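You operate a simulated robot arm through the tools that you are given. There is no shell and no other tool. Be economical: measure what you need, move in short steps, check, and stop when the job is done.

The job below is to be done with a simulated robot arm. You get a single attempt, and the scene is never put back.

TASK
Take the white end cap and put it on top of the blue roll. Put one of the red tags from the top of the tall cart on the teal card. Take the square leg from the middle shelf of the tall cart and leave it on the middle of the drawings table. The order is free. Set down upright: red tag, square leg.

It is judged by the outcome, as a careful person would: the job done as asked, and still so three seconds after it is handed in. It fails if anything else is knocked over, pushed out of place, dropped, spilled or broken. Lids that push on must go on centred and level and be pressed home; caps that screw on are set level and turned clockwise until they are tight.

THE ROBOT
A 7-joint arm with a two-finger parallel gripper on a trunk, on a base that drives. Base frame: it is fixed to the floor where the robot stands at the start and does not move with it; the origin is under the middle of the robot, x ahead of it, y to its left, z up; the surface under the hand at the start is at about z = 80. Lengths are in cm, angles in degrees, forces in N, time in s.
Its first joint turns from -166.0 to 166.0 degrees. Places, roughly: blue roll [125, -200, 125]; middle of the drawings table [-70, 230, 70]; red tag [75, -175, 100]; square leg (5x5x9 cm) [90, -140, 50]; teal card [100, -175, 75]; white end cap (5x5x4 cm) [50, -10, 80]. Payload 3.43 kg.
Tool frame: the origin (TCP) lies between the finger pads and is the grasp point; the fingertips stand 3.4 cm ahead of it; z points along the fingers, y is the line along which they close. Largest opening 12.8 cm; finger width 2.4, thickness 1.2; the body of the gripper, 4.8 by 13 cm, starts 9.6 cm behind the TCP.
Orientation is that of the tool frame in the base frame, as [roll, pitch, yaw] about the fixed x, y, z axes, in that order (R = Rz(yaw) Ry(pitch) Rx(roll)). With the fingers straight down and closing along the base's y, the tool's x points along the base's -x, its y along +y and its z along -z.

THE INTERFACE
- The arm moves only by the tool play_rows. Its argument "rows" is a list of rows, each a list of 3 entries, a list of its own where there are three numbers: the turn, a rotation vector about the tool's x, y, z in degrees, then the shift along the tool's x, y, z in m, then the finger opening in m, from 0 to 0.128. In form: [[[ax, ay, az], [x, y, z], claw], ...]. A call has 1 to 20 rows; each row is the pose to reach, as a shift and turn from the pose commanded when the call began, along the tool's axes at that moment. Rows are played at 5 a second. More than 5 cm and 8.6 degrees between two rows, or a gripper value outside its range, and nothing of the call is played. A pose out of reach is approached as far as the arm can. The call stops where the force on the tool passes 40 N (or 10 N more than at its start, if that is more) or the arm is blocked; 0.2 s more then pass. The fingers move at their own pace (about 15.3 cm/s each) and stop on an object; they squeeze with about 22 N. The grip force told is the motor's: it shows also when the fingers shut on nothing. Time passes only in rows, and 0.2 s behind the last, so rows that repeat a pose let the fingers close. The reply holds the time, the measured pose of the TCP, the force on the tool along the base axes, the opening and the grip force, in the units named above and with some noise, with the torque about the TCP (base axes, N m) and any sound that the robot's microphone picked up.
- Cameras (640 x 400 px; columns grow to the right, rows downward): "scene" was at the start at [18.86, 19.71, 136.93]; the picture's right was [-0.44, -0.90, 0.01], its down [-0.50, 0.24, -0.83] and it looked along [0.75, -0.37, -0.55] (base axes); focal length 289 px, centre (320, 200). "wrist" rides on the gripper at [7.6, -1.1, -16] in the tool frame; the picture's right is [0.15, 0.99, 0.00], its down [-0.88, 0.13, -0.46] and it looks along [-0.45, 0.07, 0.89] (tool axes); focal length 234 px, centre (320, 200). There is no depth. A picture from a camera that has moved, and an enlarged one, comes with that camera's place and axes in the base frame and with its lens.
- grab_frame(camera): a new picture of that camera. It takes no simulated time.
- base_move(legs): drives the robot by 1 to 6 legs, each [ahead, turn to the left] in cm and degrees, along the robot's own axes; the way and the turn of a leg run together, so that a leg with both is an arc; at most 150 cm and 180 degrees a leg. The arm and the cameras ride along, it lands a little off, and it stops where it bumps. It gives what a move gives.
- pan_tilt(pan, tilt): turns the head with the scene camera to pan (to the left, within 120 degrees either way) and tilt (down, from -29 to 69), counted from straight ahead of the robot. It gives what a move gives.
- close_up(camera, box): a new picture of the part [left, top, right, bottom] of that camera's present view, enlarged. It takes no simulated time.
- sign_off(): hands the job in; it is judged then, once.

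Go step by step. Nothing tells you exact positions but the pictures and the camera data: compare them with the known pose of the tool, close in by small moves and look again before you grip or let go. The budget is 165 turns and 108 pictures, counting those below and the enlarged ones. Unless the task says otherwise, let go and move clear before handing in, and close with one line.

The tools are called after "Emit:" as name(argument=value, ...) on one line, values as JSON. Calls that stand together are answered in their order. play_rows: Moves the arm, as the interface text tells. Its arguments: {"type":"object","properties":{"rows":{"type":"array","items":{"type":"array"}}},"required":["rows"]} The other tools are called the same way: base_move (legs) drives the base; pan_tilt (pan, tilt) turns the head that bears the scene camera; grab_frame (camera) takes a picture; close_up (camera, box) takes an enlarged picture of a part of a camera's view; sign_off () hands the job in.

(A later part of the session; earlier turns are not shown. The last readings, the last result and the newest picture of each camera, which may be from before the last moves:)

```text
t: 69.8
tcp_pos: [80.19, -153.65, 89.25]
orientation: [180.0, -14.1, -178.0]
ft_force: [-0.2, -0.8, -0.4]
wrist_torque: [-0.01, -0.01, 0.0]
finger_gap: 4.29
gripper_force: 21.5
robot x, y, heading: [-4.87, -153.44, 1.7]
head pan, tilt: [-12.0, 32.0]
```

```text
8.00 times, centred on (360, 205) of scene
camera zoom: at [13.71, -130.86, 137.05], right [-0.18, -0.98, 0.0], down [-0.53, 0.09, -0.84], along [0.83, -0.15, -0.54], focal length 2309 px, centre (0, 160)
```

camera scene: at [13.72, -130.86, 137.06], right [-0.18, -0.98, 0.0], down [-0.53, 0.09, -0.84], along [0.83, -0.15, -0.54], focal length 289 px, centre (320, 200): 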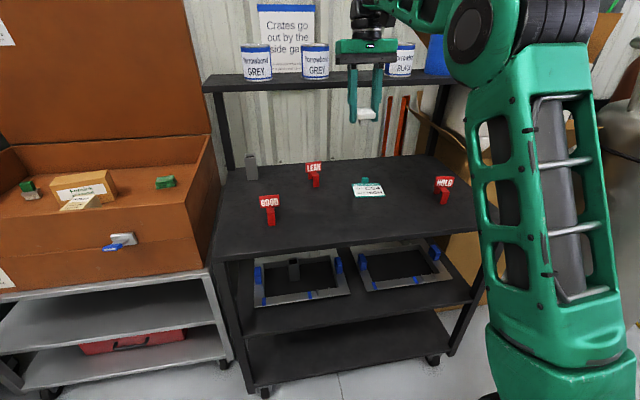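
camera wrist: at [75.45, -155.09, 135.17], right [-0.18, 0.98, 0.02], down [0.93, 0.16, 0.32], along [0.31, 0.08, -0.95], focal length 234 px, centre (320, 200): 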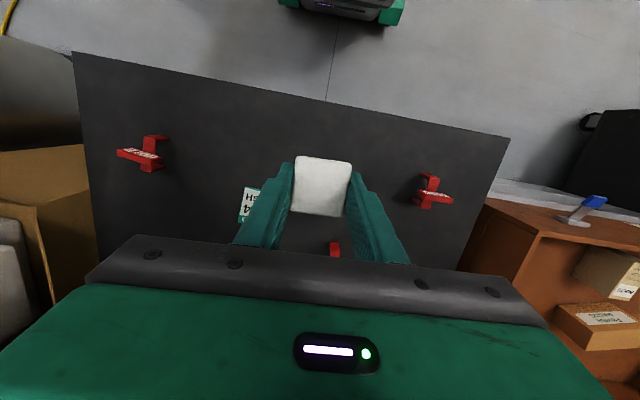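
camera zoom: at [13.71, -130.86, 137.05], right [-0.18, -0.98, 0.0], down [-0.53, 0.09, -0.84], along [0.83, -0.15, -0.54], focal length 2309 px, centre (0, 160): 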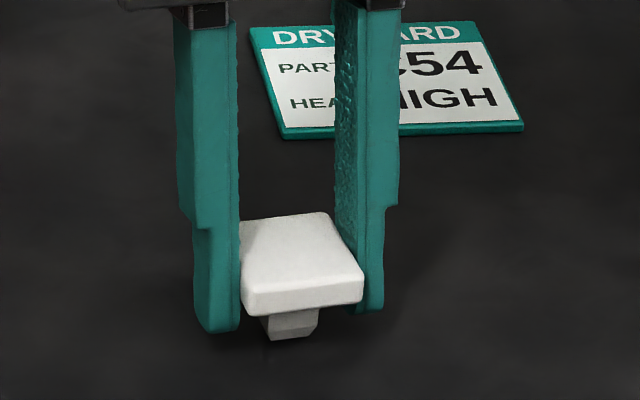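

Emit:
play_rows(rows=[[[0, 0, 0], [-0.0004, 0, 0.0015], 0.0], [[0, 0, 0], [-0.0008, 0, 0.003], 0.0], [[0, 0, 0], [-0.0011, 0, 0.0045], 0.0], [[0, 0, 0], [-0.0011, 0, 0.0045], 0.0]])

Emit:
close_up(camera="scene", box=[320, 180, 400, 230])

```text
t: 70.8
tcp_pos: [80.07, -153.78, 88.92]
orientation: [-180.0, -14.0, -177.9]
ft_force: [-1.4, -1.5, 20.2]
wrist_torque: [0.0, 0.15, -0.03]
finger_gap: 4.28
gripper_force: 22.4
robot x, y, heading: [-5.57, -153.36, 1.9]
head pan, tilt: [-12.0, 32.0]
```

```text
8.00 times, centred on (360, 205) of scene
camera zoom: at [13.62, -130.86, 137.07], right [-0.18, -0.98, 0.0], down [-0.53, 0.09, -0.84], along [0.83, -0.15, -0.54], focal length 2309 px, centre (0, 160)
```

zoom: 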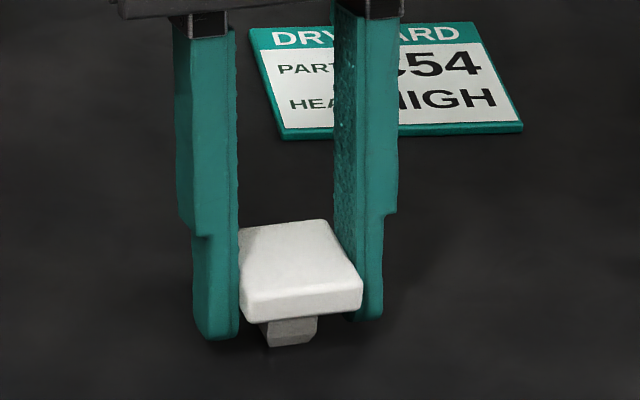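

Contact came at the predicted height. I'll relax slightly, open gently and rise straight along the finger direction.

Emit:
play_rows(rows=[[[0, 0, 0], [0.0003, 0, -0.0013], 0.0], [[0, 0, 0], [0.0003, 0, -0.0013], 0.045], [[0, 0, 0], [0.0003, 0, -0.0013], 0.055], [[0, 0, 0], [0.0003, 0, -0.0013], 0.07], [[0, 0, 0], [0.0003, 0, -0.0013], 0.08]])

Emit:
close_up(camera="scene", box=[320, 180, 400, 230])

```text
t: 72.0
tcp_pos: [80.04, -153.63, 88.81]
orientation: [179.9, -14.0, -177.9]
ft_force: [0.5, 0.6, -0.4]
wrist_torque: [0.0, -0.01, 0.0]
finger_gap: 8.01
gripper_force: 0.1
robot x, y, heading: [-4.94, -152.88, 2.0]
head pan, tilt: [-12.0, 32.0]
```

```text
8.00 times, centred on (360, 205) of scene
camera zoom: at [13.71, -130.86, 137.05], right [-0.18, -0.98, 0.0], down [-0.53, 0.09, -0.84], along [0.83, -0.15, -0.54], focal length 2309 px, centre (0, 160)
```

zoom: 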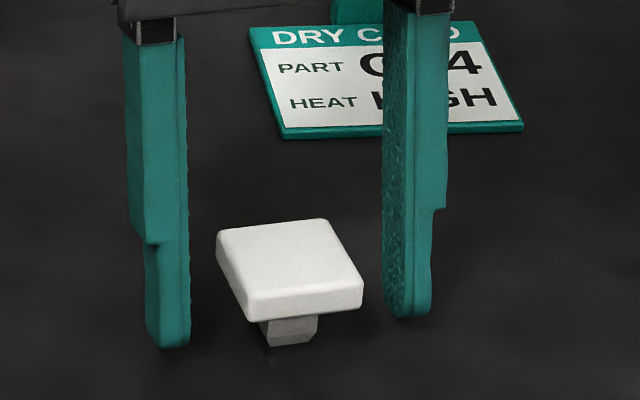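

The cap stands upright on its stem. With the hand free, I'll rise and test whether a 45° tilt can reach roll height, about z 138 at 83 cm.

Emit:
play_rows(rows=[[[0, 0, 0], [0, 0, -0.03], 0.08], [[0, 0, 0], [0, 0, -0.07], 0.08], [[0, -7, 0], [0, 0, -0.1], 0.08], [[0, -14, 0], [0.005, 0, -0.13], 0.08], [[0, -21, 0], [0.01, 0, -0.16], 0.08], [[0, -28, 0], [0.02, 0, -0.19], 0.08], [[0, -35, 0], [0.03, 0, -0.22], 0.08], [[0, -42, 0], [0.04, 0, -0.25], 0.08], [[0, -49, 0], [0.06, 0, -0.28], 0.08], [[0, -55, 0], [0.08, 0, -0.31], 0.08], [[0, -59, 0], [0.1, 0, -0.34], 0.08], [[0, -59, 0], [0.11, 0, -0.38], 0.08], [[0, -59, 0], [0.12, 0, -0.42], 0.08], [[0, -59, 0], [0.13, 0, -0.46], 0.08], [[0, -59, 0], [0.13, 0, -0.47], 0.08]])

Emit:
grab_frame(camera="wrist")

Emit:
grab_frame(camera="scene")

```text
t: 75.2
tcp_pos: [78.88, -153.64, 137.73]
orientation: [-180.0, 44.9, -178.1]
ft_force: [-0.1, -0.1, 0.2]
wrist_torque: [-0.01, 0.0, -0.01]
finger_gap: 8.0
gripper_force: 0.0
robot x, y, heading: [-5.49, -153.08, 1.7]
head pan, tilt: [-12.0, 32.0]
```

```text
66 pictures are left
camera wrist: at [62.29, -155.46, 143.64], right [-0.14, 0.98, -0.1], down [0.3, 0.14, 0.94], along [0.94, 0.1, -0.31], focal length 234 px, centre (320, 200)
```

wrist: 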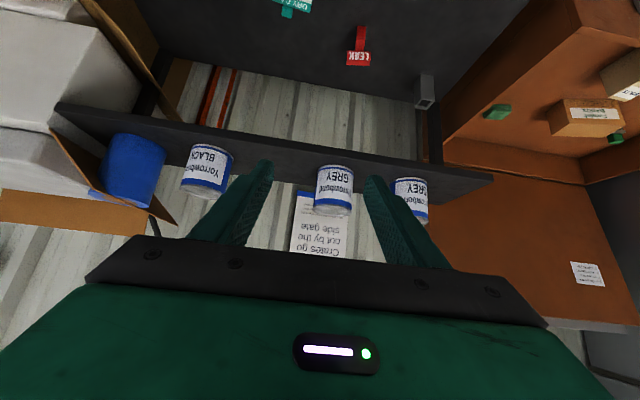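

```text
65 pictures are left
camera scene: at [13.69, -130.86, 137.05], right [-0.18, -0.98, 0.0], down [-0.53, 0.09, -0.84], along [0.83, -0.15, -0.54], focal length 289 px, centre (320, 200)
```

scene: 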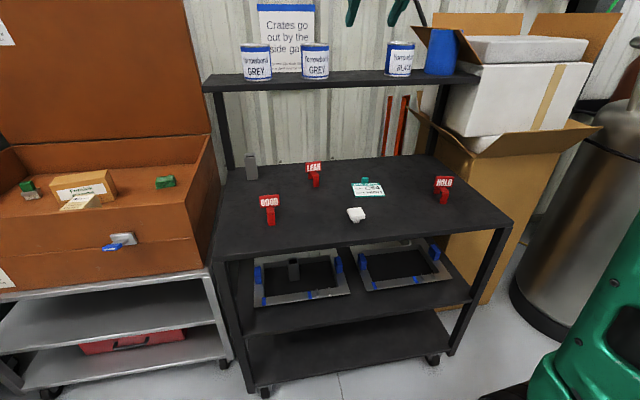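

A 45° tilt reaches it. I'll inspect the roll's top now that it's in view.

Emit:
close_up(camera="wrist", box=[60, 110, 260, 235])

Emit:
close_up(camera="scene", box=[370, 10, 490, 90])

```text
3.20 times, centred on (160, 172) of wrist
camera zoom: at [62.29, -155.46, 143.64], right [-0.14, 0.98, -0.1], down [0.3, 0.14, 0.94], along [0.94, 0.1, -0.31], focal length 749 px, centre (832, 288)
```

zoom: 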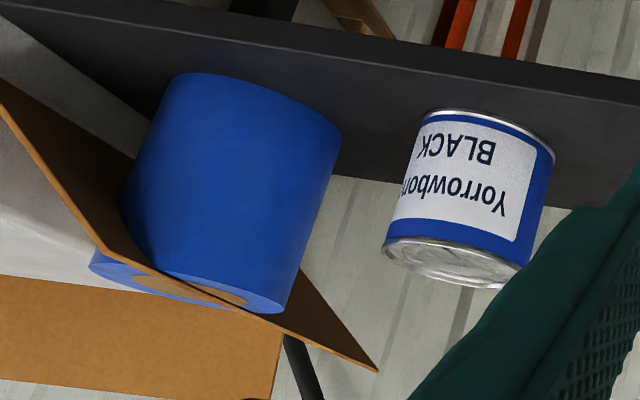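

```text
5.00 times, centred on (430, 50) of scene
camera zoom: at [13.69, -130.86, 137.05], right [-0.18, -0.98, 0.0], down [-0.53, 0.09, -0.84], along [0.83, -0.15, -0.54], focal length 1443 px, centre (-230, 950)
```

zoom: 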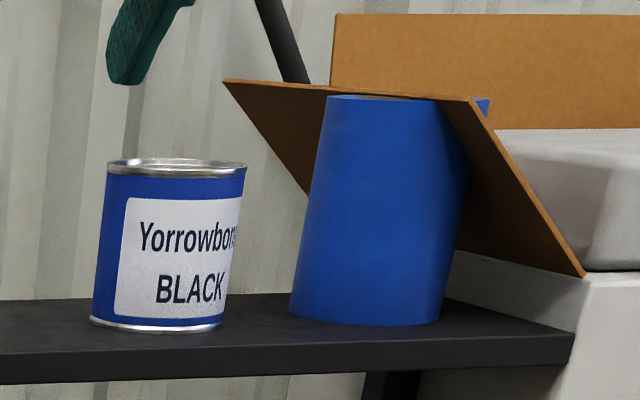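

The roll has a flat end with a brown core, and a cardboard flap lies across part of it. I'll regrip the cap with the 45° tool, approaching along the finger axis.

Emit:
play_rows(rows=[[[0, 0, 0], [0.038, 0, 0.024], 0.08], [[0, 0, 0], [0.076, 0, 0.048], 0.08], [[0, 0, 0], [0.114, 0, 0.072], 0.08], [[0, 0, 0], [0.152, 0, 0.096], 0.08], [[0, 0, 0], [0.19, 0, 0.12], 0.08], [[0, 0, 0], [0.228, 0, 0.145], 0.08], [[0, 0, 0], [0.266, 0, 0.17], 0.08], [[0, 0, 0], [0.306, 0, 0.195], 0.08], [[0, 0, 0], [0.346, 0, 0.22], 0.08], [[0, 0, 0], [0.346, 0, 0.22], 0.08]])

Emit:
grab_frame(camera="wrist")

Emit:
close_up(camera="scene", box=[280, 150, 440, 250])

```text
t: 77.4
tcp_pos: [70.0, -154.04, 97.43]
orientation: [179.9, 44.9, -178.0]
ft_force: [0.2, 0.4, -0.3]
wrist_torque: [-0.01, 0.01, 0.02]
finger_gap: 8.01
gripper_force: 0.0
robot x, y, heading: [-5.2, -153.24, 1.6]
head pan, tilt: [-12.0, 32.0]
```

```text
62 pictures are left
camera wrist: at [53.39, -155.82, 103.27], right [-0.14, 0.98, -0.1], down [0.3, 0.14, 0.94], along [0.94, 0.1, -0.31], focal length 234 px, centre (320, 200)
```

wrist: 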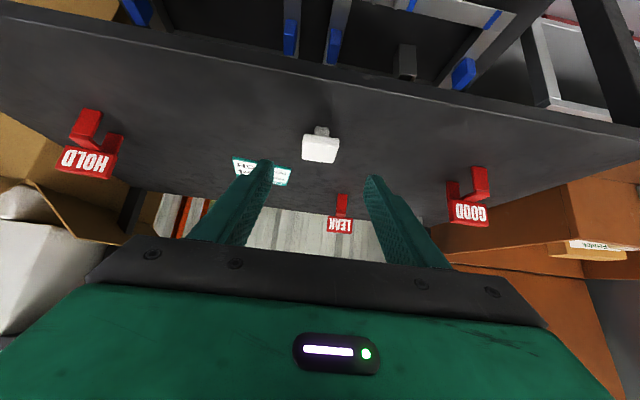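

```text
4.00 times, centred on (360, 200) of scene
camera zoom: at [13.68, -130.86, 137.06], right [-0.18, -0.98, 0.0], down [-0.53, 0.09, -0.84], along [0.83, -0.15, -0.54], focal length 1154 px, centre (160, 200)
```

zoom: 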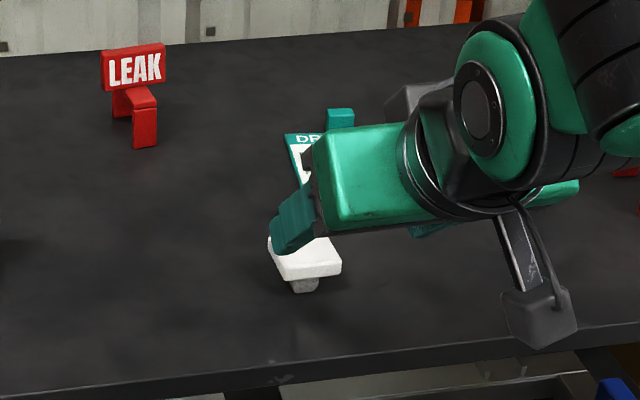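

Emit:
play_rows(rows=[[[0, 0, 0], [0, 0, 0.04], 0.08], [[0, 0, 0], [0, 0, 0.08], 0.08], [[0, 0, 0], [0, 0, 0.105], 0.08], [[0, 0, 0], [0, 0, 0.118], 0.08], [[0, 0, 0], [0, 0, 0.118], 0.08]])

Emit:
close_up(camera="wrist", box=[220, 90, 420, 215])

Emit:
close_up(camera="scene", box=[320, 180, 420, 245])

```text
t: 78.6
tcp_pos: [78.11, -153.58, 89.21]
orientation: [-180.0, 44.8, -178.1]
ft_force: [-0.2, 0.0, 0.7]
wrist_torque: [-0.01, 0.01, 0.0]
finger_gap: 8.02
gripper_force: 0.0
robot x, y, heading: [-5.34, -153.49, 1.7]
head pan, tilt: [-12.0, 32.0]
```

```text
3.20 times, centred on (320, 152) of wrist
camera zoom: at [61.44, -155.38, 95.07], right [-0.14, 0.98, -0.1], down [0.3, 0.14, 0.94], along [0.94, 0.1, -0.31], focal length 749 px, centre (320, 352)
```

zoom: 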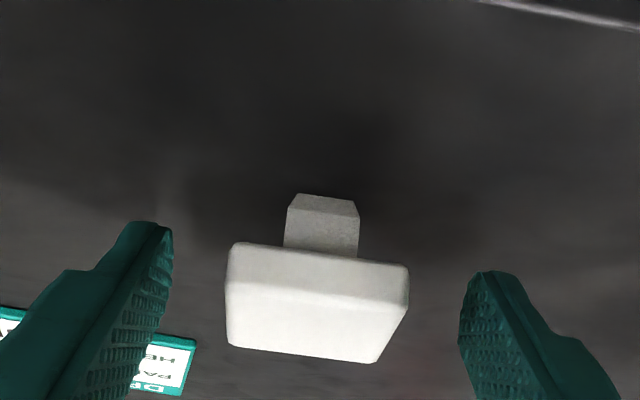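

```text
6.15 times, centred on (370, 212) of scene
camera zoom: at [13.7, -130.86, 137.06], right [-0.18, -0.98, 0.0], down [-0.53, 0.09, -0.84], along [0.83, -0.15, -0.54], focal length 1776 px, centre (12, 123)
```

zoom: 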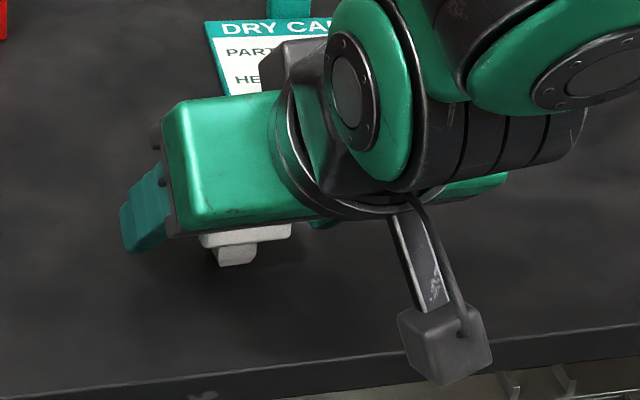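

Emit:
play_rows(rows=[[[0, 0, 0], [0, 0, 0], 0.055], [[0, 0, 0], [0, 0, 0], 0.03], [[0, 0, 0], [0, 0, 0], 0.0], [[0, 0, 0], [0, 0, 0], 0.0], [[0, 0, 0], [0, 0, 0], 0.0]])

Emit:
play_rows(rows=[[[0, 0, 0], [-0.004, 0, -0.004], 0.0], [[0, 0, 0], [-0.01, 0, -0.01], 0.0], [[0, 0, 0], [-0.018, 0, -0.018], 0.0], [[0, 0, 0], [-0.03, 0, -0.03], 0.0]])

Emit:
close_up(camera="wrist", box=[220, 90, 420, 215])

```text
t: 79.8
tcp_pos: [78.18, -153.61, 89.17]
orientation: [180.0, 44.9, -177.9]
ft_force: [0.2, -0.6, 0.5]
wrist_torque: [-0.02, 0.01, 0.0]
finger_gap: 4.28
gripper_force: 21.6
robot x, y, heading: [-5.3, -152.89, 1.7]
head pan, tilt: [-12.0, 32.0]
```

```text
t: 80.8
tcp_pos: [78.33, -153.72, 93.48]
orientation: [-180.0, 45.0, -178.0]
ft_force: [-0.2, -0.5, 0.1]
wrist_torque: [0.02, 0.0, -0.02]
finger_gap: 4.29
gripper_force: 22.1
robot x, y, heading: [-5.39, -153.1, 1.9]
head pan, tilt: [-12.0, 32.0]
```

```text
3.20 times, centred on (320, 152) of wrist
camera zoom: at [61.64, -155.59, 99.39], right [-0.14, 0.98, -0.1], down [0.3, 0.14, 0.94], along [0.94, 0.1, -0.31], focal length 749 px, centre (320, 352)
```

zoom: 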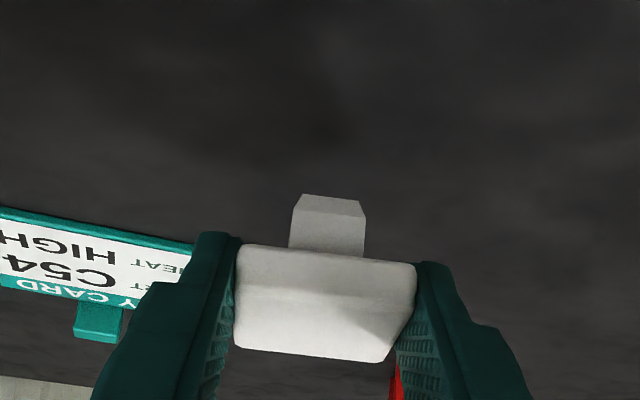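

The cap is gripped at 45°, stem down and level. I'll raise it to roll height, then drive round toward the roll.

Emit:
play_rows(rows=[[[0, 0, 0], [-0.029, 0, -0.029], 0.0], [[0, 0, 0], [-0.058, 0, -0.058], 0.0], [[0, 0, 0], [-0.087, 0, -0.087], 0.0], [[0, 0, 0], [-0.116, 0, -0.116], 0.0], [[0, 0, 0], [-0.145, 0, -0.145], 0.0], [[0, 0, 0], [-0.174, 0, -0.174], 0.0], [[0, 0, 0], [-0.203, 0, -0.203], 0.0], [[0, 0, 0], [-0.232, 0, -0.232], 0.0], [[0, 0, 0], [-0.261, 0, -0.261], 0.0], [[0, 0, 0], [-0.29, 0, -0.29], 0.0], [[0, 0, 0], [-0.319, 0, -0.319], 0.0], [[0, 0, 0], [-0.346, 0, -0.346], 0.0]])

Emit:
base_move(legs=[[-25, 0], [0, -91.7], [34, 0], [0, 90]])

Emit:
grab_frame(camera="wrist")

Emit:
grab_frame(camera="scene")

```text
t: 83.4
tcp_pos: [78.24, -153.58, 142.53]
orientation: [180.0, 44.8, -178.0]
ft_force: [-0.5, 0.4, 0.5]
wrist_torque: [0.0, 0.01, 0.0]
finger_gap: 4.32
gripper_force: 22.2
robot x, y, heading: [-5.4, -153.25, 1.6]
head pan, tilt: [-12.0, 32.0]
```

```text
t: 89.0
tcp_pos: [-22.09, -233.66, 145.03]
orientation: [-179.9, 46.7, 98.0]
ft_force: [1.7, -0.2, -0.3]
wrist_torque: [0.05, 0.04, -0.03]
finger_gap: 4.27
gripper_force: 21.4
robot x, y, heading: [-28.12, -154.07, -82.4]
head pan, tilt: [-12.0, 32.0]
stopped in leg 2: the robot was blocked; the commanded pose is now the measured one
```

```text
57 pictures are left
camera wrist: at [-25.59, -217.24, 150.37], right [0.97, 0.24, -0.11], down [0.17, -0.25, 0.95], along [0.2, -0.94, -0.28], focal length 234 px, centre (320, 200)
```

wrist: 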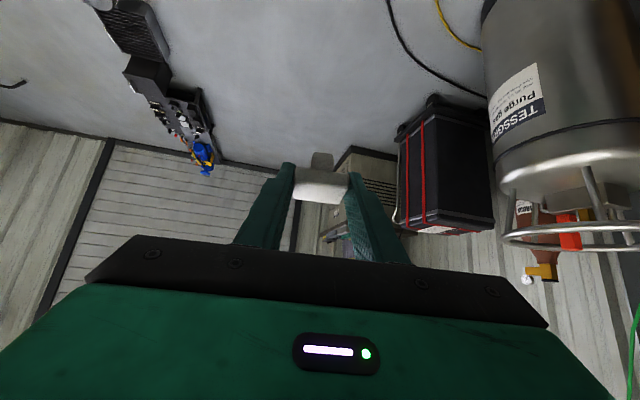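

```text
56 pictures are left
camera scene: at [-3.83, -170.45, 137.05], right [-1.0, 0.07, 0.0], down [0.04, 0.54, -0.84], along [-0.06, -0.84, -0.54], focal length 289 px, centre (320, 200)
```

scene: 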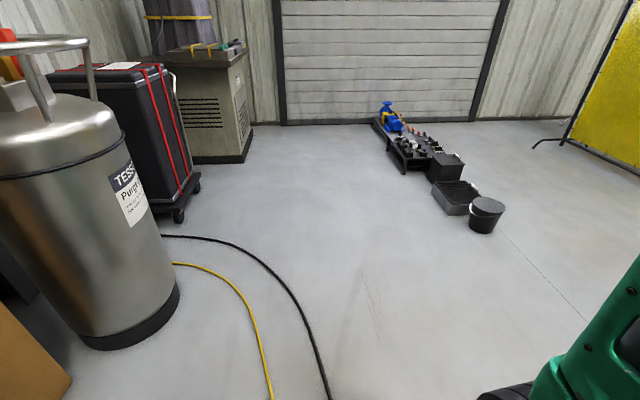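

The base stopped at heading -82, though nothing near the arm looks touched and the cap is still held. I'll drive on from here and turn back to face the cart.

Emit:
base_move(legs=[[34, 0]])

```text
t: 91.2
tcp_pos: [-17.43, -267.22, 144.85]
orientation: [179.9, 46.5, 97.9]
ft_force: [-0.1, -0.5, -0.7]
wrist_torque: [-0.02, 0.03, 0.0]
finger_gap: 4.29
gripper_force: 22.4
robot x, y, heading: [-23.28, -187.28, -82.3]
head pan, tilt: [-12.0, 32.0]
```

Emit:
base_move(legs=[[0, 82.3], [20, 0]])

Emit:
grab_frame(camera="wrist")

Emit:
grab_frame(camera="scene")

```text
t: 96.8
tcp_pos: [74.56, -191.38, 145.78]
orientation: [179.9, 47.2, -179.2]
ft_force: [-0.2, -0.3, -0.6]
wrist_torque: [-0.01, 0.0, -0.06]
finger_gap: 4.29
gripper_force: 22.3
robot x, y, heading: [-3.56, -188.45, 0.4]
head pan, tilt: [-12.0, 32.0]
```

```text
55 pictures are left
camera wrist: at [57.6, -192.82, 151.04], right [-0.11, 0.99, -0.11], down [0.26, 0.13, 0.96], along [0.96, 0.08, -0.27], focal length 234 px, centre (320, 200)
```

wrist: 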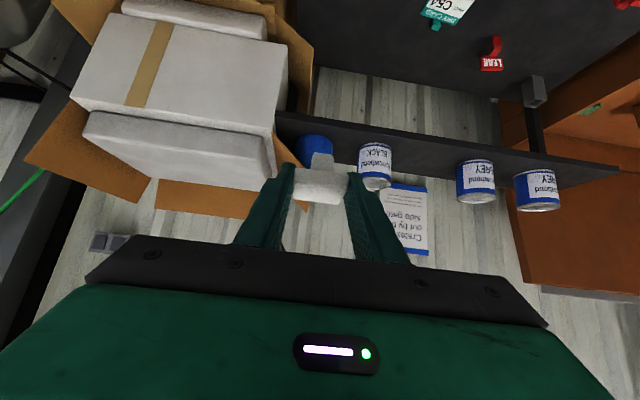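

```text
54 pictures are left
camera scene: at [15.83, -166.21, 137.06], right [-0.2, -0.98, 0.0], down [-0.53, 0.1, -0.84], along [0.82, -0.17, -0.54], focal length 289 px, centre (320, 200)
```

scene: 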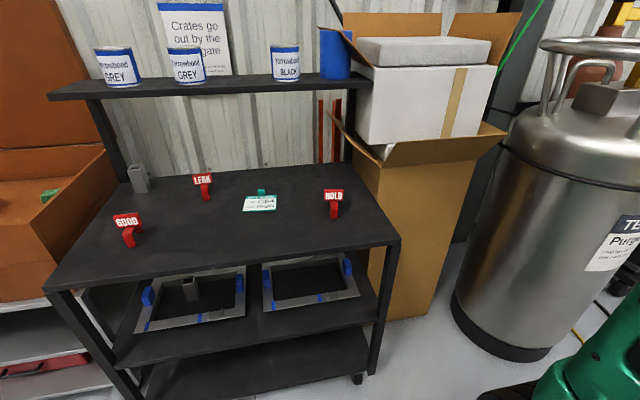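

Emit:
close_up(camera="scene", box=[290, 15, 390, 95])

Emit:
close_up(camera="wrist", box=[260, 110, 380, 210])

```text
5.00 times, centred on (340, 55) of scene
camera zoom: at [15.83, -166.21, 137.06], right [-0.2, -0.98, 0.0], down [-0.53, 0.1, -0.84], along [0.82, -0.17, -0.54], focal length 1443 px, centre (220, 925)
```

zoom: 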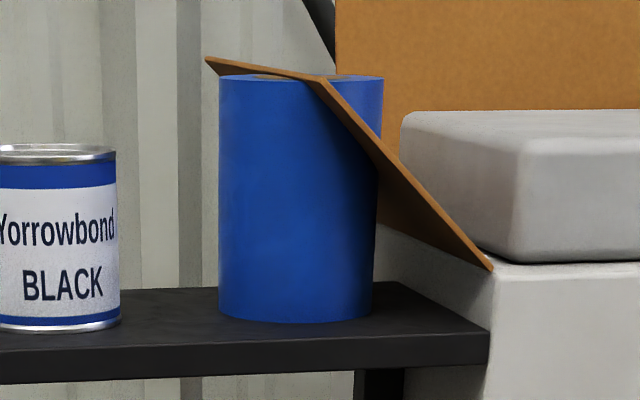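

```text
4.00 times, centred on (320, 160) of wrist
camera zoom: at [57.6, -192.82, 151.04], right [-0.11, 0.99, -0.11], down [0.26, 0.13, 0.96], along [0.96, 0.08, -0.27], focal length 937 px, centre (320, 360)
```

zoom: 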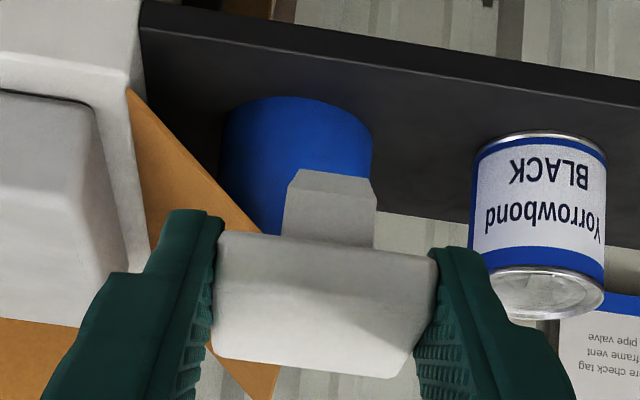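

Emit:
close_up(camera="scene", box=[325, 22, 373, 42])

```text
13.33 times, centred on (349, 32) of scene
camera zoom: at [15.83, -166.21, 137.06], right [-0.2, -0.98, 0.0], down [-0.53, 0.1, -0.84], along [0.82, -0.17, -0.54], focal length 3848 px, centre (-67, 2440)
```

zoom: 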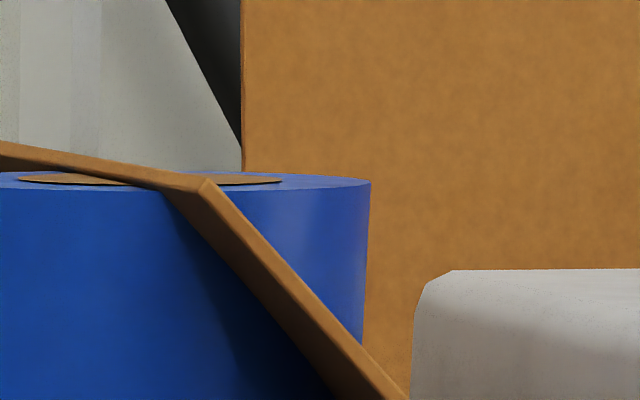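

The roll's end is flat, and the flap only grazes its left-rear rim, so a spot just right of centre is clear. I'll level the cap again and drive forward with it at z≈145, above the cans.

Emit:
play_rows(rows=[[[0, 2.3, 0], [0, 0, 0], 0.0], [[0, 2.3, 0], [0, 0, 0], 0.0]])

Emit:
base_move(legs=[[32, 0]])

Emit:
grab_frame(camera="scene")

Emit:
grab_frame(camera="wrist")

```text
t: 97.4
tcp_pos: [72.76, -191.36, 146.83]
orientation: [180.0, 45.6, -179.3]
ft_force: [0.4, -0.3, -0.3]
wrist_torque: [0.04, -0.02, 0.0]
finger_gap: 4.31
gripper_force: 22.1
robot x, y, heading: [-3.35, -188.24, 0.3]
head pan, tilt: [-12.0, 32.0]
```

```text
t: 99.6
tcp_pos: [104.76, -190.15, 146.86]
orientation: [-180.0, 45.5, -178.6]
ft_force: [0.2, -0.7, -0.3]
wrist_torque: [-0.01, -0.01, 0.0]
finger_gap: 4.31
gripper_force: 22.2
robot x, y, heading: [28.68, -187.52, 1.2]
head pan, tilt: [-12.0, 32.0]
```

```text
50 pictures are left
camera scene: at [47.75, -165.56, 137.05], right [-0.19, -0.98, 0.0], down [-0.53, 0.1, -0.84], along [0.83, -0.16, -0.54], focal length 289 px, centre (320, 200)
```

scene: 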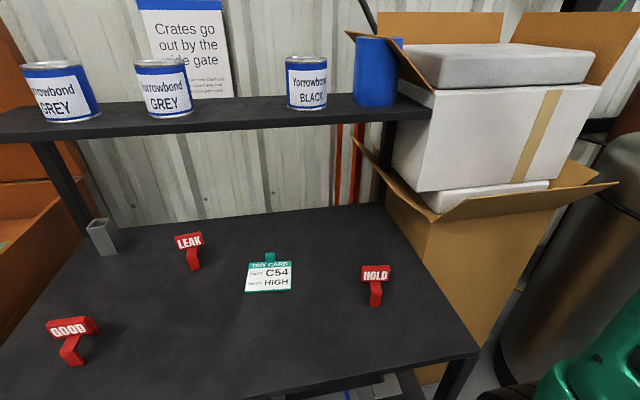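

```text
49 pictures are left
camera wrist: at [88.11, -191.73, 152.47], right [-0.13, 0.99, -0.1], down [0.29, 0.14, 0.95], along [0.95, 0.09, -0.3], focal length 234 px, centre (320, 200)
```

wrist: 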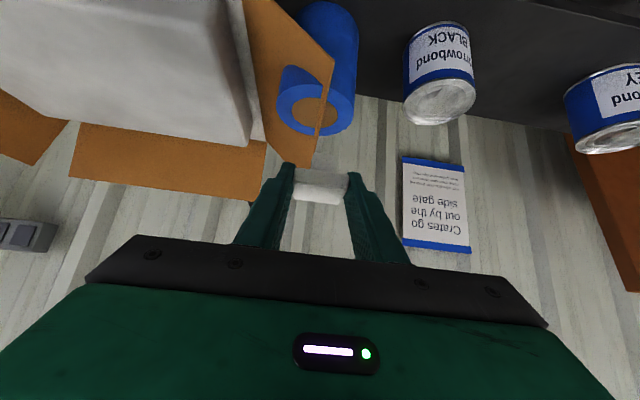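

Emit:
close_up(camera="wrist", box=[240, 60, 400, 210])

Emit:
close_up(camera="scene", box=[330, 20, 440, 110])

```text
2.67 times, centred on (320, 135) of wrist
camera zoom: at [88.11, -191.73, 152.47], right [-0.13, 0.99, -0.1], down [0.29, 0.14, 0.95], along [0.95, 0.09, -0.3], focal length 624 px, centre (320, 373)
```

zoom: 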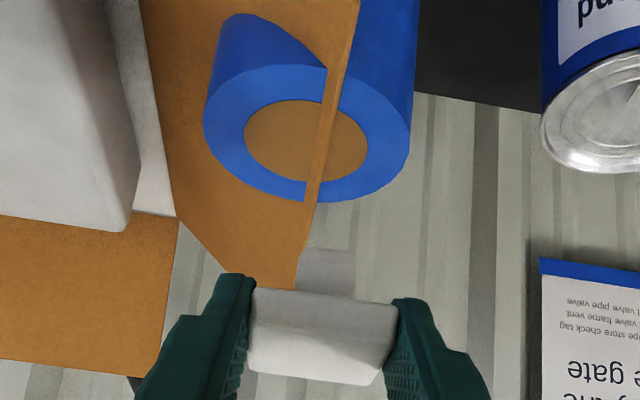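

```text
4.44 times, centred on (385, 65) of scene
camera zoom: at [47.75, -165.56, 137.05], right [-0.19, -0.98, 0.0], down [-0.53, 0.1, -0.84], along [0.83, -0.16, -0.54], focal length 1283 px, centre (31, 800)
```

zoom: 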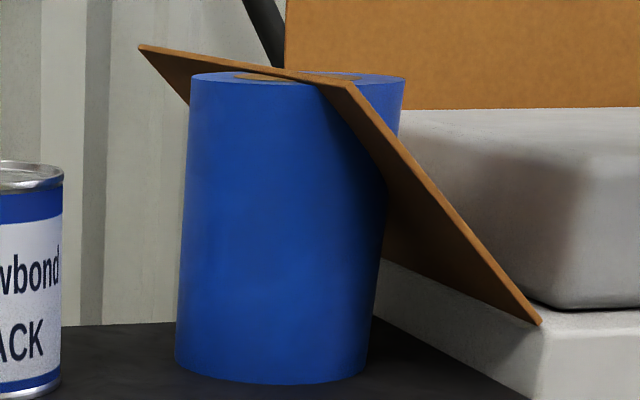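

The core is a flat disc. The flap's edge crosses about 1 cm left of the roll's centre, [112.8, -191.2], so I'll aim the stem about 0.8 cm right of centre and move above that first.

Emit:
play_rows(rows=[[[0, 0, 0], [-0.006, -0.007, 0.025], 0.0], [[0, 0, 0], [-0.012, -0.014, 0.05], 0.0], [[0, 0, 0], [-0.0184, -0.0206, 0.0755], 0.0], [[0, 0, 0], [-0.0184, -0.0206, 0.0755], 0.0]])

Emit:
close_up(camera="wrist", box=[220, 80, 420, 210])

Emit:
close_up(camera="scene", box=[330, 0, 440, 80])

```text
t: 100.6
tcp_pos: [109.63, -192.13, 143.74]
orientation: [-180.0, 46.4, -178.6]
ft_force: [0.0, 0.4, -0.5]
wrist_torque: [-0.01, 0.0, 0.0]
finger_gap: 4.29
gripper_force: 22.1
robot x, y, heading: [28.71, -187.54, 1.4]
head pan, tilt: [-12.0, 32.0]
```

```text
3.08 times, centred on (320, 145) of wrist
camera zoom: at [92.85, -193.76, 149.23], right [-0.12, 0.99, -0.11], down [0.27, 0.14, 0.95], along [0.95, 0.09, -0.29], focal length 720 px, centre (320, 369)
```

zoom: 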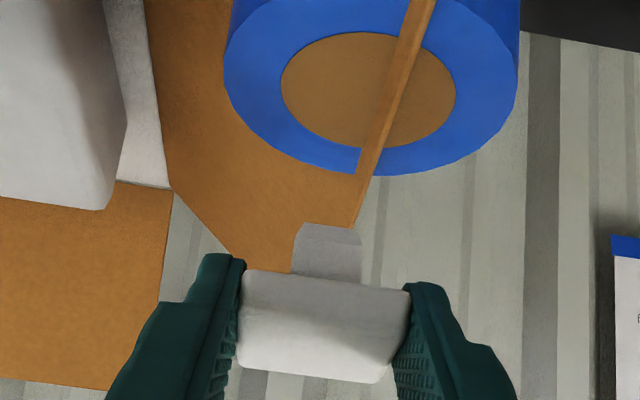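

```text
5.00 times, centred on (385, 40) of scene
camera zoom: at [47.75, -165.56, 137.05], right [-0.19, -0.98, 0.0], down [-0.53, 0.1, -0.84], along [0.83, -0.16, -0.54], focal length 1443 px, centre (-5, 1000)
```

zoom: 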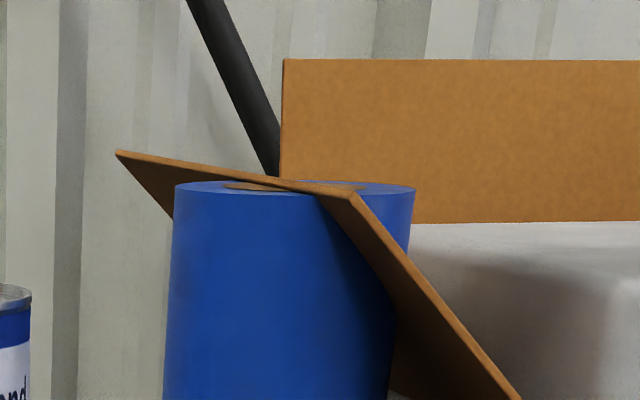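

Emit:
play_rows(rows=[[[0, 0.7, 0], [0.007, -0.001, 0.015], 0.0], [[0, 1.5, 0], [0.014, -0.002, 0.03], 0.0], [[0, 1.5, 0], [0.0209, -0.0024, 0.0433], 0.0], [[0, 1.5, 0], [0.0209, -0.0024, 0.0433], 0.0], [[0, 1.5, 0], [0.0209, -0.0024, 0.0433], 0.0]])

Emit:
close_up(camera="scene", box=[330, 0, 440, 80])

Emit:
close_up(camera="wrist", box=[220, 80, 420, 210])

```text
t: 101.8
tcp_pos: [111.49, -192.24, 139.29]
orientation: [180.0, 44.9, -178.5]
ft_force: [0.1, 0.0, -0.1]
wrist_torque: [0.0, -0.01, -0.01]
finger_gap: 4.3
gripper_force: 22.5
robot x, y, heading: [28.59, -187.7, 1.2]
head pan, tilt: [-12.0, 32.0]
```

```text
5.00 times, centred on (385, 40) of scene
camera zoom: at [47.75, -165.56, 137.06], right [-0.19, -0.98, 0.0], down [-0.53, 0.1, -0.84], along [0.83, -0.16, -0.54], focal length 1443 px, centre (-5, 1000)
```

zoom: 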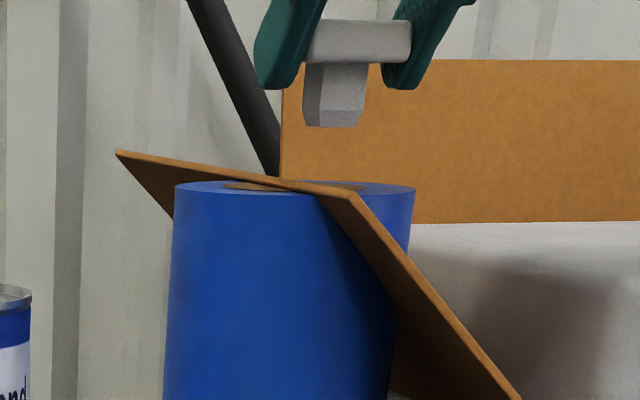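

```text
3.08 times, centred on (320, 145) of wrist
camera zoom: at [94.81, -193.94, 145.28], right [-0.13, 0.99, -0.1], down [0.3, 0.14, 0.94], along [0.95, 0.09, -0.31], focal length 720 px, centre (320, 369)
```

zoom: 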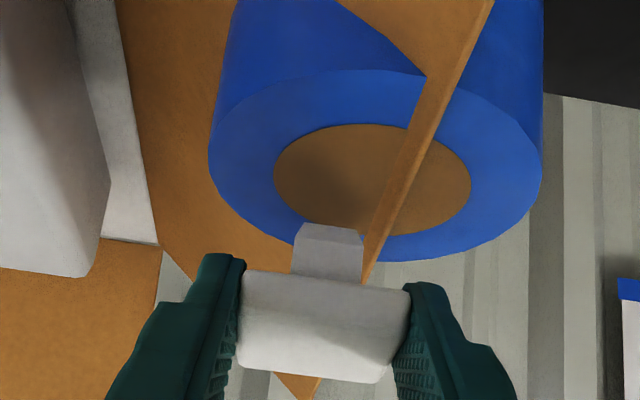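

The stem is about 2 cm above the roll and clear of the flap edge. I'll lower it slowly to contact.

Emit:
play_rows(rows=[[[0, 0, 0], [0.004, 0, 0.004], 0.0], [[0, 0, 0], [0.008, 0, 0.008], 0.0], [[0, 0, 0], [0.011, 0, 0.011], 0.0], [[0, 0, 0], [0.011, 0, 0.011], 0.0]])

Emit:
close_up(camera="scene", box=[340, 0, 420, 55])

```text
t: 102.8
tcp_pos: [111.47, -192.36, 137.98]
orientation: [-180.0, 44.9, -178.6]
ft_force: [0.0, -0.2, -0.9]
wrist_torque: [-0.03, -0.04, 0.0]
finger_gap: 4.31
gripper_force: 21.9
robot x, y, heading: [28.57, -187.68, 1.5]
head pan, tilt: [-12.0, 32.0]
```

```text
7.27 times, centred on (380, 28) of scene
camera zoom: at [47.75, -165.56, 137.05], right [-0.19, -0.98, 0.0], down [-0.53, 0.1, -0.84], along [0.83, -0.16, -0.54], focal length 2099 px, centre (-116, 1454)
```

zoom: 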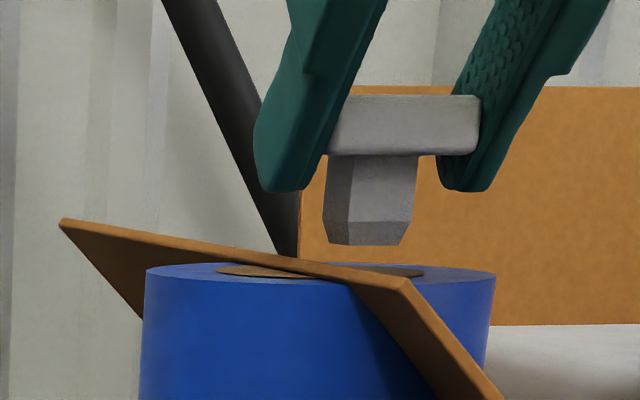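

Emit:
play_rows(rows=[[[0, 0, 0], [0.0015, 0, 0.0015], 0.0], [[0, 0, 0], [0.003, 0, 0.003], 0.0], [[0, 0, 0], [0.0045, 0, 0.0045], 0.0], [[0, 0, 0], [0.0055, 0, 0.0055], 0.0], [[0, 0, 0], [0.0055, 0, 0.0055], 0.0]])

Emit:
close_up(camera="scene", box=[340, 0, 420, 55])

```text
t: 104.0
tcp_pos: [111.31, -192.27, 137.19]
orientation: [-180.0, 45.0, -178.7]
ft_force: [3.1, -0.4, 11.6]
wrist_torque: [0.0, -0.36, 0.0]
finger_gap: 4.29
gripper_force: 21.9
robot x, y, heading: [28.25, -187.71, 1.0]
head pan, tilt: [-12.0, 32.0]
```

```text
7.27 times, centred on (380, 28) of scene
camera zoom: at [47.72, -165.56, 137.06], right [-0.19, -0.98, 0.0], down [-0.53, 0.1, -0.84], along [0.83, -0.16, -0.54], focal length 2099 px, centre (-116, 1454)
```

zoom: 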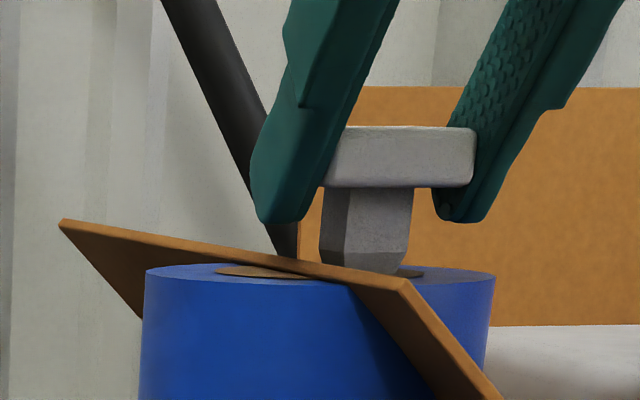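

The stem has settled on the core at the predicted height. I'll ease off, open slowly and check.

Emit:
play_rows(rows=[[[0, 0, 0], [-0.0005, 0, -0.0005], 0.0], [[0, 0, 0], [-0.0005, 0, -0.0005], 0.04], [[0, 0, 0], [-0.0005, 0, -0.0005], 0.05], [[0, 0, 0], [-0.0005, 0, -0.0005], 0.06], [[0, 0, 0], [-0.0005, 0, -0.0005], 0.07]])

Emit:
close_up(camera="scene", box=[340, 0, 420, 55])

```text
t: 105.2
tcp_pos: [111.3, -192.24, 137.03]
orientation: [180.0, 44.8, -178.6]
ft_force: [0.1, -0.1, 0.1]
wrist_torque: [-0.01, -0.02, -0.05]
finger_gap: 6.99
gripper_force: 0.1
robot x, y, heading: [28.5, -187.71, 1.3]
head pan, tilt: [-12.0, 32.0]
```

```text
7.27 times, centred on (380, 28) of scene
camera zoom: at [47.75, -165.56, 137.06], right [-0.19, -0.98, 0.0], down [-0.53, 0.1, -0.84], along [0.83, -0.16, -0.54], focal length 2099 px, centre (-116, 1454)
```

zoom: 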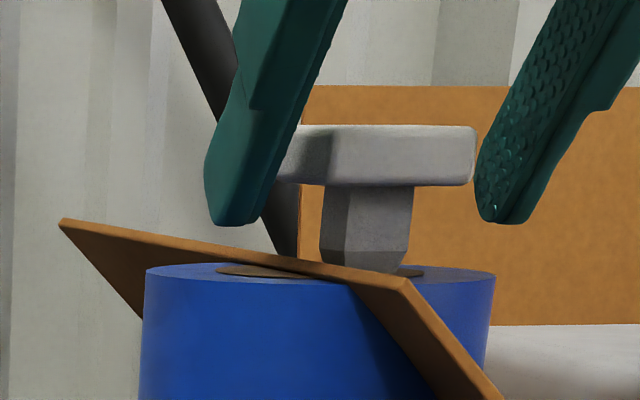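

The cap stands level on the roll. I'll withdraw back along the finger axis.

Emit:
play_rows(rows=[[[0, 0, 0], [0, 0, -0.015], 0.072], [[0, 0, 0], [0, 0, -0.035], 0.075], [[0, 0, 0], [0, 0, -0.065], 0.075], [[0, 0, 0], [0, 0, -0.1], 0.075], [[0, 0, 0], [0, 0, -0.14], 0.075]])

Emit:
grab_frame(camera="scene")

```text
t: 106.4
tcp_pos: [101.71, -192.62, 146.97]
orientation: [179.9, 44.8, -178.7]
ft_force: [0.6, -0.3, -0.5]
wrist_torque: [0.0, 0.06, 0.01]
finger_gap: 7.5
gripper_force: 0.1
robot x, y, heading: [28.59, -187.57, 1.0]
head pan, tilt: [-12.0, 32.0]
```

```text
39 pictures are left
camera scene: at [47.78, -165.56, 137.05], right [-0.19, -0.98, 0.0], down [-0.53, 0.1, -0.84], along [0.83, -0.16, -0.54], focal length 289 px, centre (320, 200)
```

scene: 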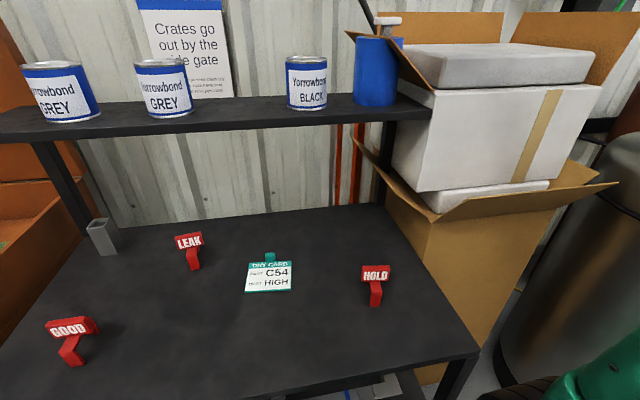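

The cap is standing on the roll. Next is the HOLD tag, so I'll look at its shape and at the card.

Emit:
close_up(camera="scene", box=[230, 235, 430, 320])

```text
3.20 times, centred on (330, 278) of scene
camera zoom: at [47.78, -165.56, 137.05], right [-0.19, -0.98, 0.0], down [-0.53, 0.1, -0.84], along [0.83, -0.16, -0.54], focal length 924 px, centre (288, -48)
```

zoom: 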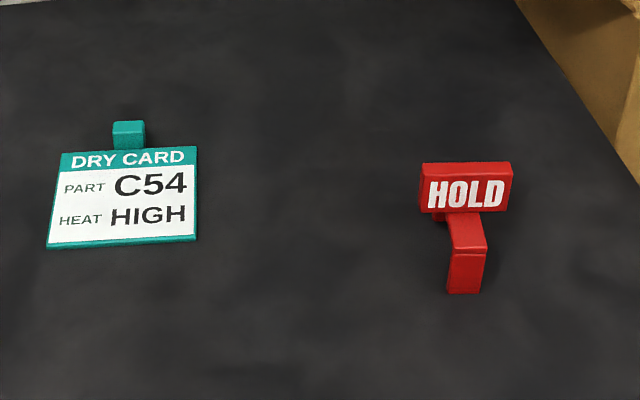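

The tag is an inverted U with its bridge along x (front leg x≈84.7, bridge top z≈89) and the sign across the middle. I can grip the front half of the bridge from above at about [86.2, -184.7]. I'll back up for comfortable reach.

Emit:
base_move(legs=[[-14, 0]])

```text
t: 107.7
tcp_pos: [86.95, -192.99, 146.99]
orientation: [-180.0, 44.9, -178.7]
ft_force: [-0.5, 0.4, -0.4]
wrist_torque: [-0.01, 0.01, 0.04]
finger_gap: 7.49
gripper_force: 0.0
robot x, y, heading: [13.95, -187.95, 1.1]
head pan, tilt: [-12.0, 32.0]
```

Emit:
play_rows(rows=[[[0, 0, 0], [0.03, 0.008, 0.029], 0.06], [[0, 0, 0], [0.06, 0.015, 0.058], 0.05], [[0, 0, 0], [0.09, 0.023, 0.088], 0.05], [[0, 3, 0], [0.12, 0.03, 0.117], 0.05], [[0, 10, 0], [0.15, 0.038, 0.146], 0.05], [[0, 18, 0], [0.18, 0.045, 0.175], 0.05], [[0, 26, 0], [0.21, 0.053, 0.205], 0.05], [[0, 32, 0], [0.24, 0.06, 0.234], 0.05], [[0, 38, 0], [0.27, 0.068, 0.263], 0.05], [[0, 44.9, 0], [0.3, 0.076, 0.292], 0.05], [[0, 44.9, 0], [0.329, 0.083, 0.321], 0.05], [[0, 44.9, 0], [0.329, 0.083, 0.321], 0.05]])

Emit:
grab_frame(camera="wrist")

Emit:
grab_frame(camera="scene")

```text
t: 110.3
tcp_pos: [85.03, -184.66, 101.94]
orientation: [-180.0, 0.6, -178.7]
ft_force: [-0.5, -0.3, -0.1]
wrist_torque: [-0.02, -0.03, 0.0]
finger_gap: 5.0
gripper_force: 0.0
robot x, y, heading: [13.92, -188.19, 1.2]
head pan, tilt: [-12.0, 32.0]
```

```text
37 pictures are left
camera wrist: at [77.26, -186.0, 117.73], right [-0.17, 0.99, 0.0], down [0.87, 0.15, 0.47], along [0.46, 0.08, -0.89], focal length 234 px, centre (320, 200)
```

wrist: 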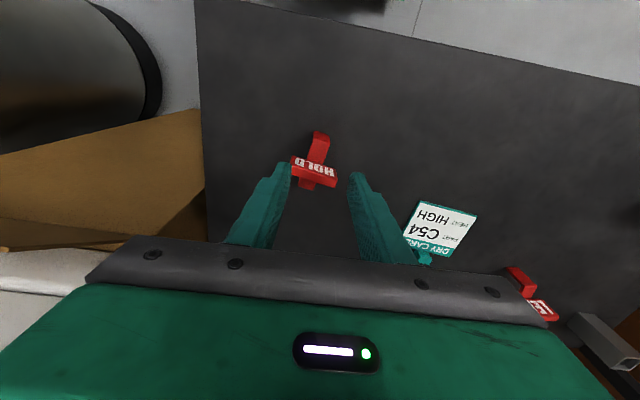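

```text
36 pictures are left
camera scene: at [33.28, -165.88, 137.06], right [-0.19, -0.98, 0.0], down [-0.53, 0.1, -0.84], along [0.83, -0.16, -0.54], focal length 289 px, centre (320, 200)
```

scene: 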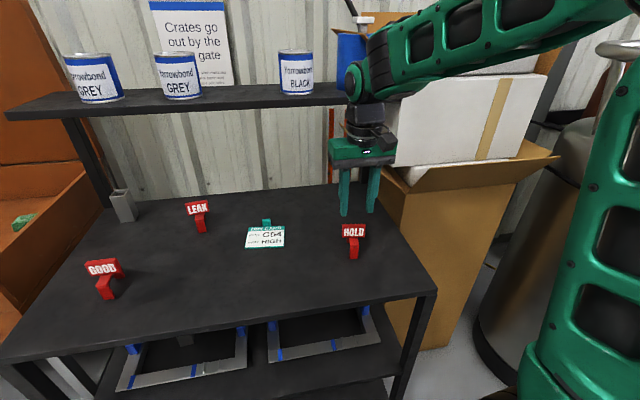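

Emit:
close_up(camera="wrist", box=[265, 115, 375, 205])

```text
4.44 times, centred on (320, 160) of wrist
camera zoom: at [77.26, -186.0, 117.73], right [-0.17, 0.99, 0.0], down [0.87, 0.15, 0.47], along [0.46, 0.08, -0.89], focal length 1041 px, centre (320, 378)
```

zoom: 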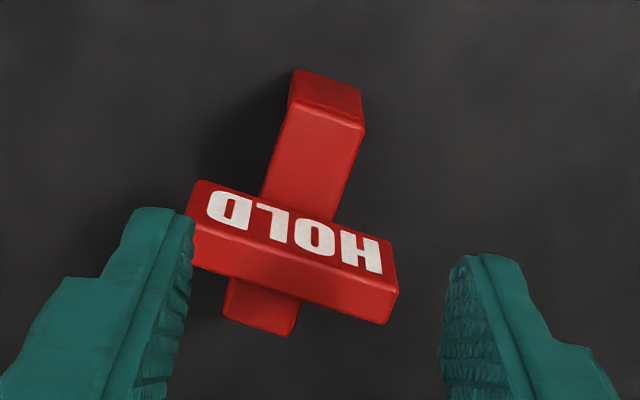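

The tag is turned about -7°, so I'll match that yaw, centre on the front half of the bridge and go down.

Emit:
play_rows(rows=[[[0, 0.3, 3.5], [0, -0.001, 0.03], 0.05], [[0, 0.6, 7], [-0.001, -0.001, 0.06], 0.05], [[0, 0.6, 7], [-0.001, -0.001, 0.09], 0.05], [[0, 0.6, 7], [-0.001, -0.001, 0.115], 0.05], [[0, 0.6, 7], [-0.001, -0.001, 0.115], 0.05]])

Emit:
close_up(camera="wrist", box=[240, 90, 400, 210])

Emit:
close_up(camera="scene", box=[310, 180, 410, 270])

```text
t: 111.5
tcp_pos: [85.24, -184.76, 90.34]
orientation: [-180.0, 0.1, 174.2]
ft_force: [0.1, -0.1, 0.4]
wrist_torque: [0.02, 0.03, -0.02]
finger_gap: 4.99
gripper_force: 0.2
robot x, y, heading: [13.69, -188.0, 1.3]
head pan, tilt: [-12.0, 32.0]
```

```text
3.33 times, centred on (320, 150) of wrist
camera zoom: at [77.56, -185.24, 106.18], right [-0.05, 1.0, 0.0], down [0.89, 0.04, 0.46], along [0.46, 0.02, -0.89], focal length 781 px, centre (320, 367)
```

zoom: 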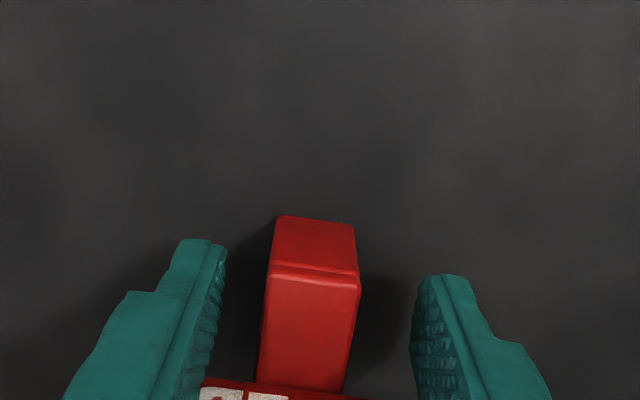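

```text
4.44 times, centred on (360, 225) of scene
camera zoom: at [33.28, -165.88, 137.06], right [-0.19, -0.98, 0.0], down [-0.53, 0.1, -0.84], along [0.83, -0.16, -0.54], focal length 1283 px, centre (142, 89)
```

zoom: 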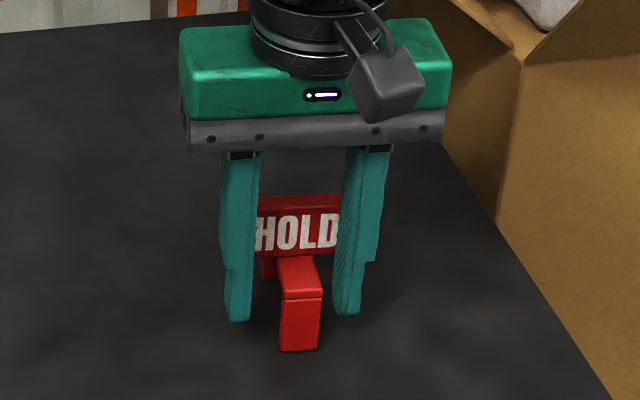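

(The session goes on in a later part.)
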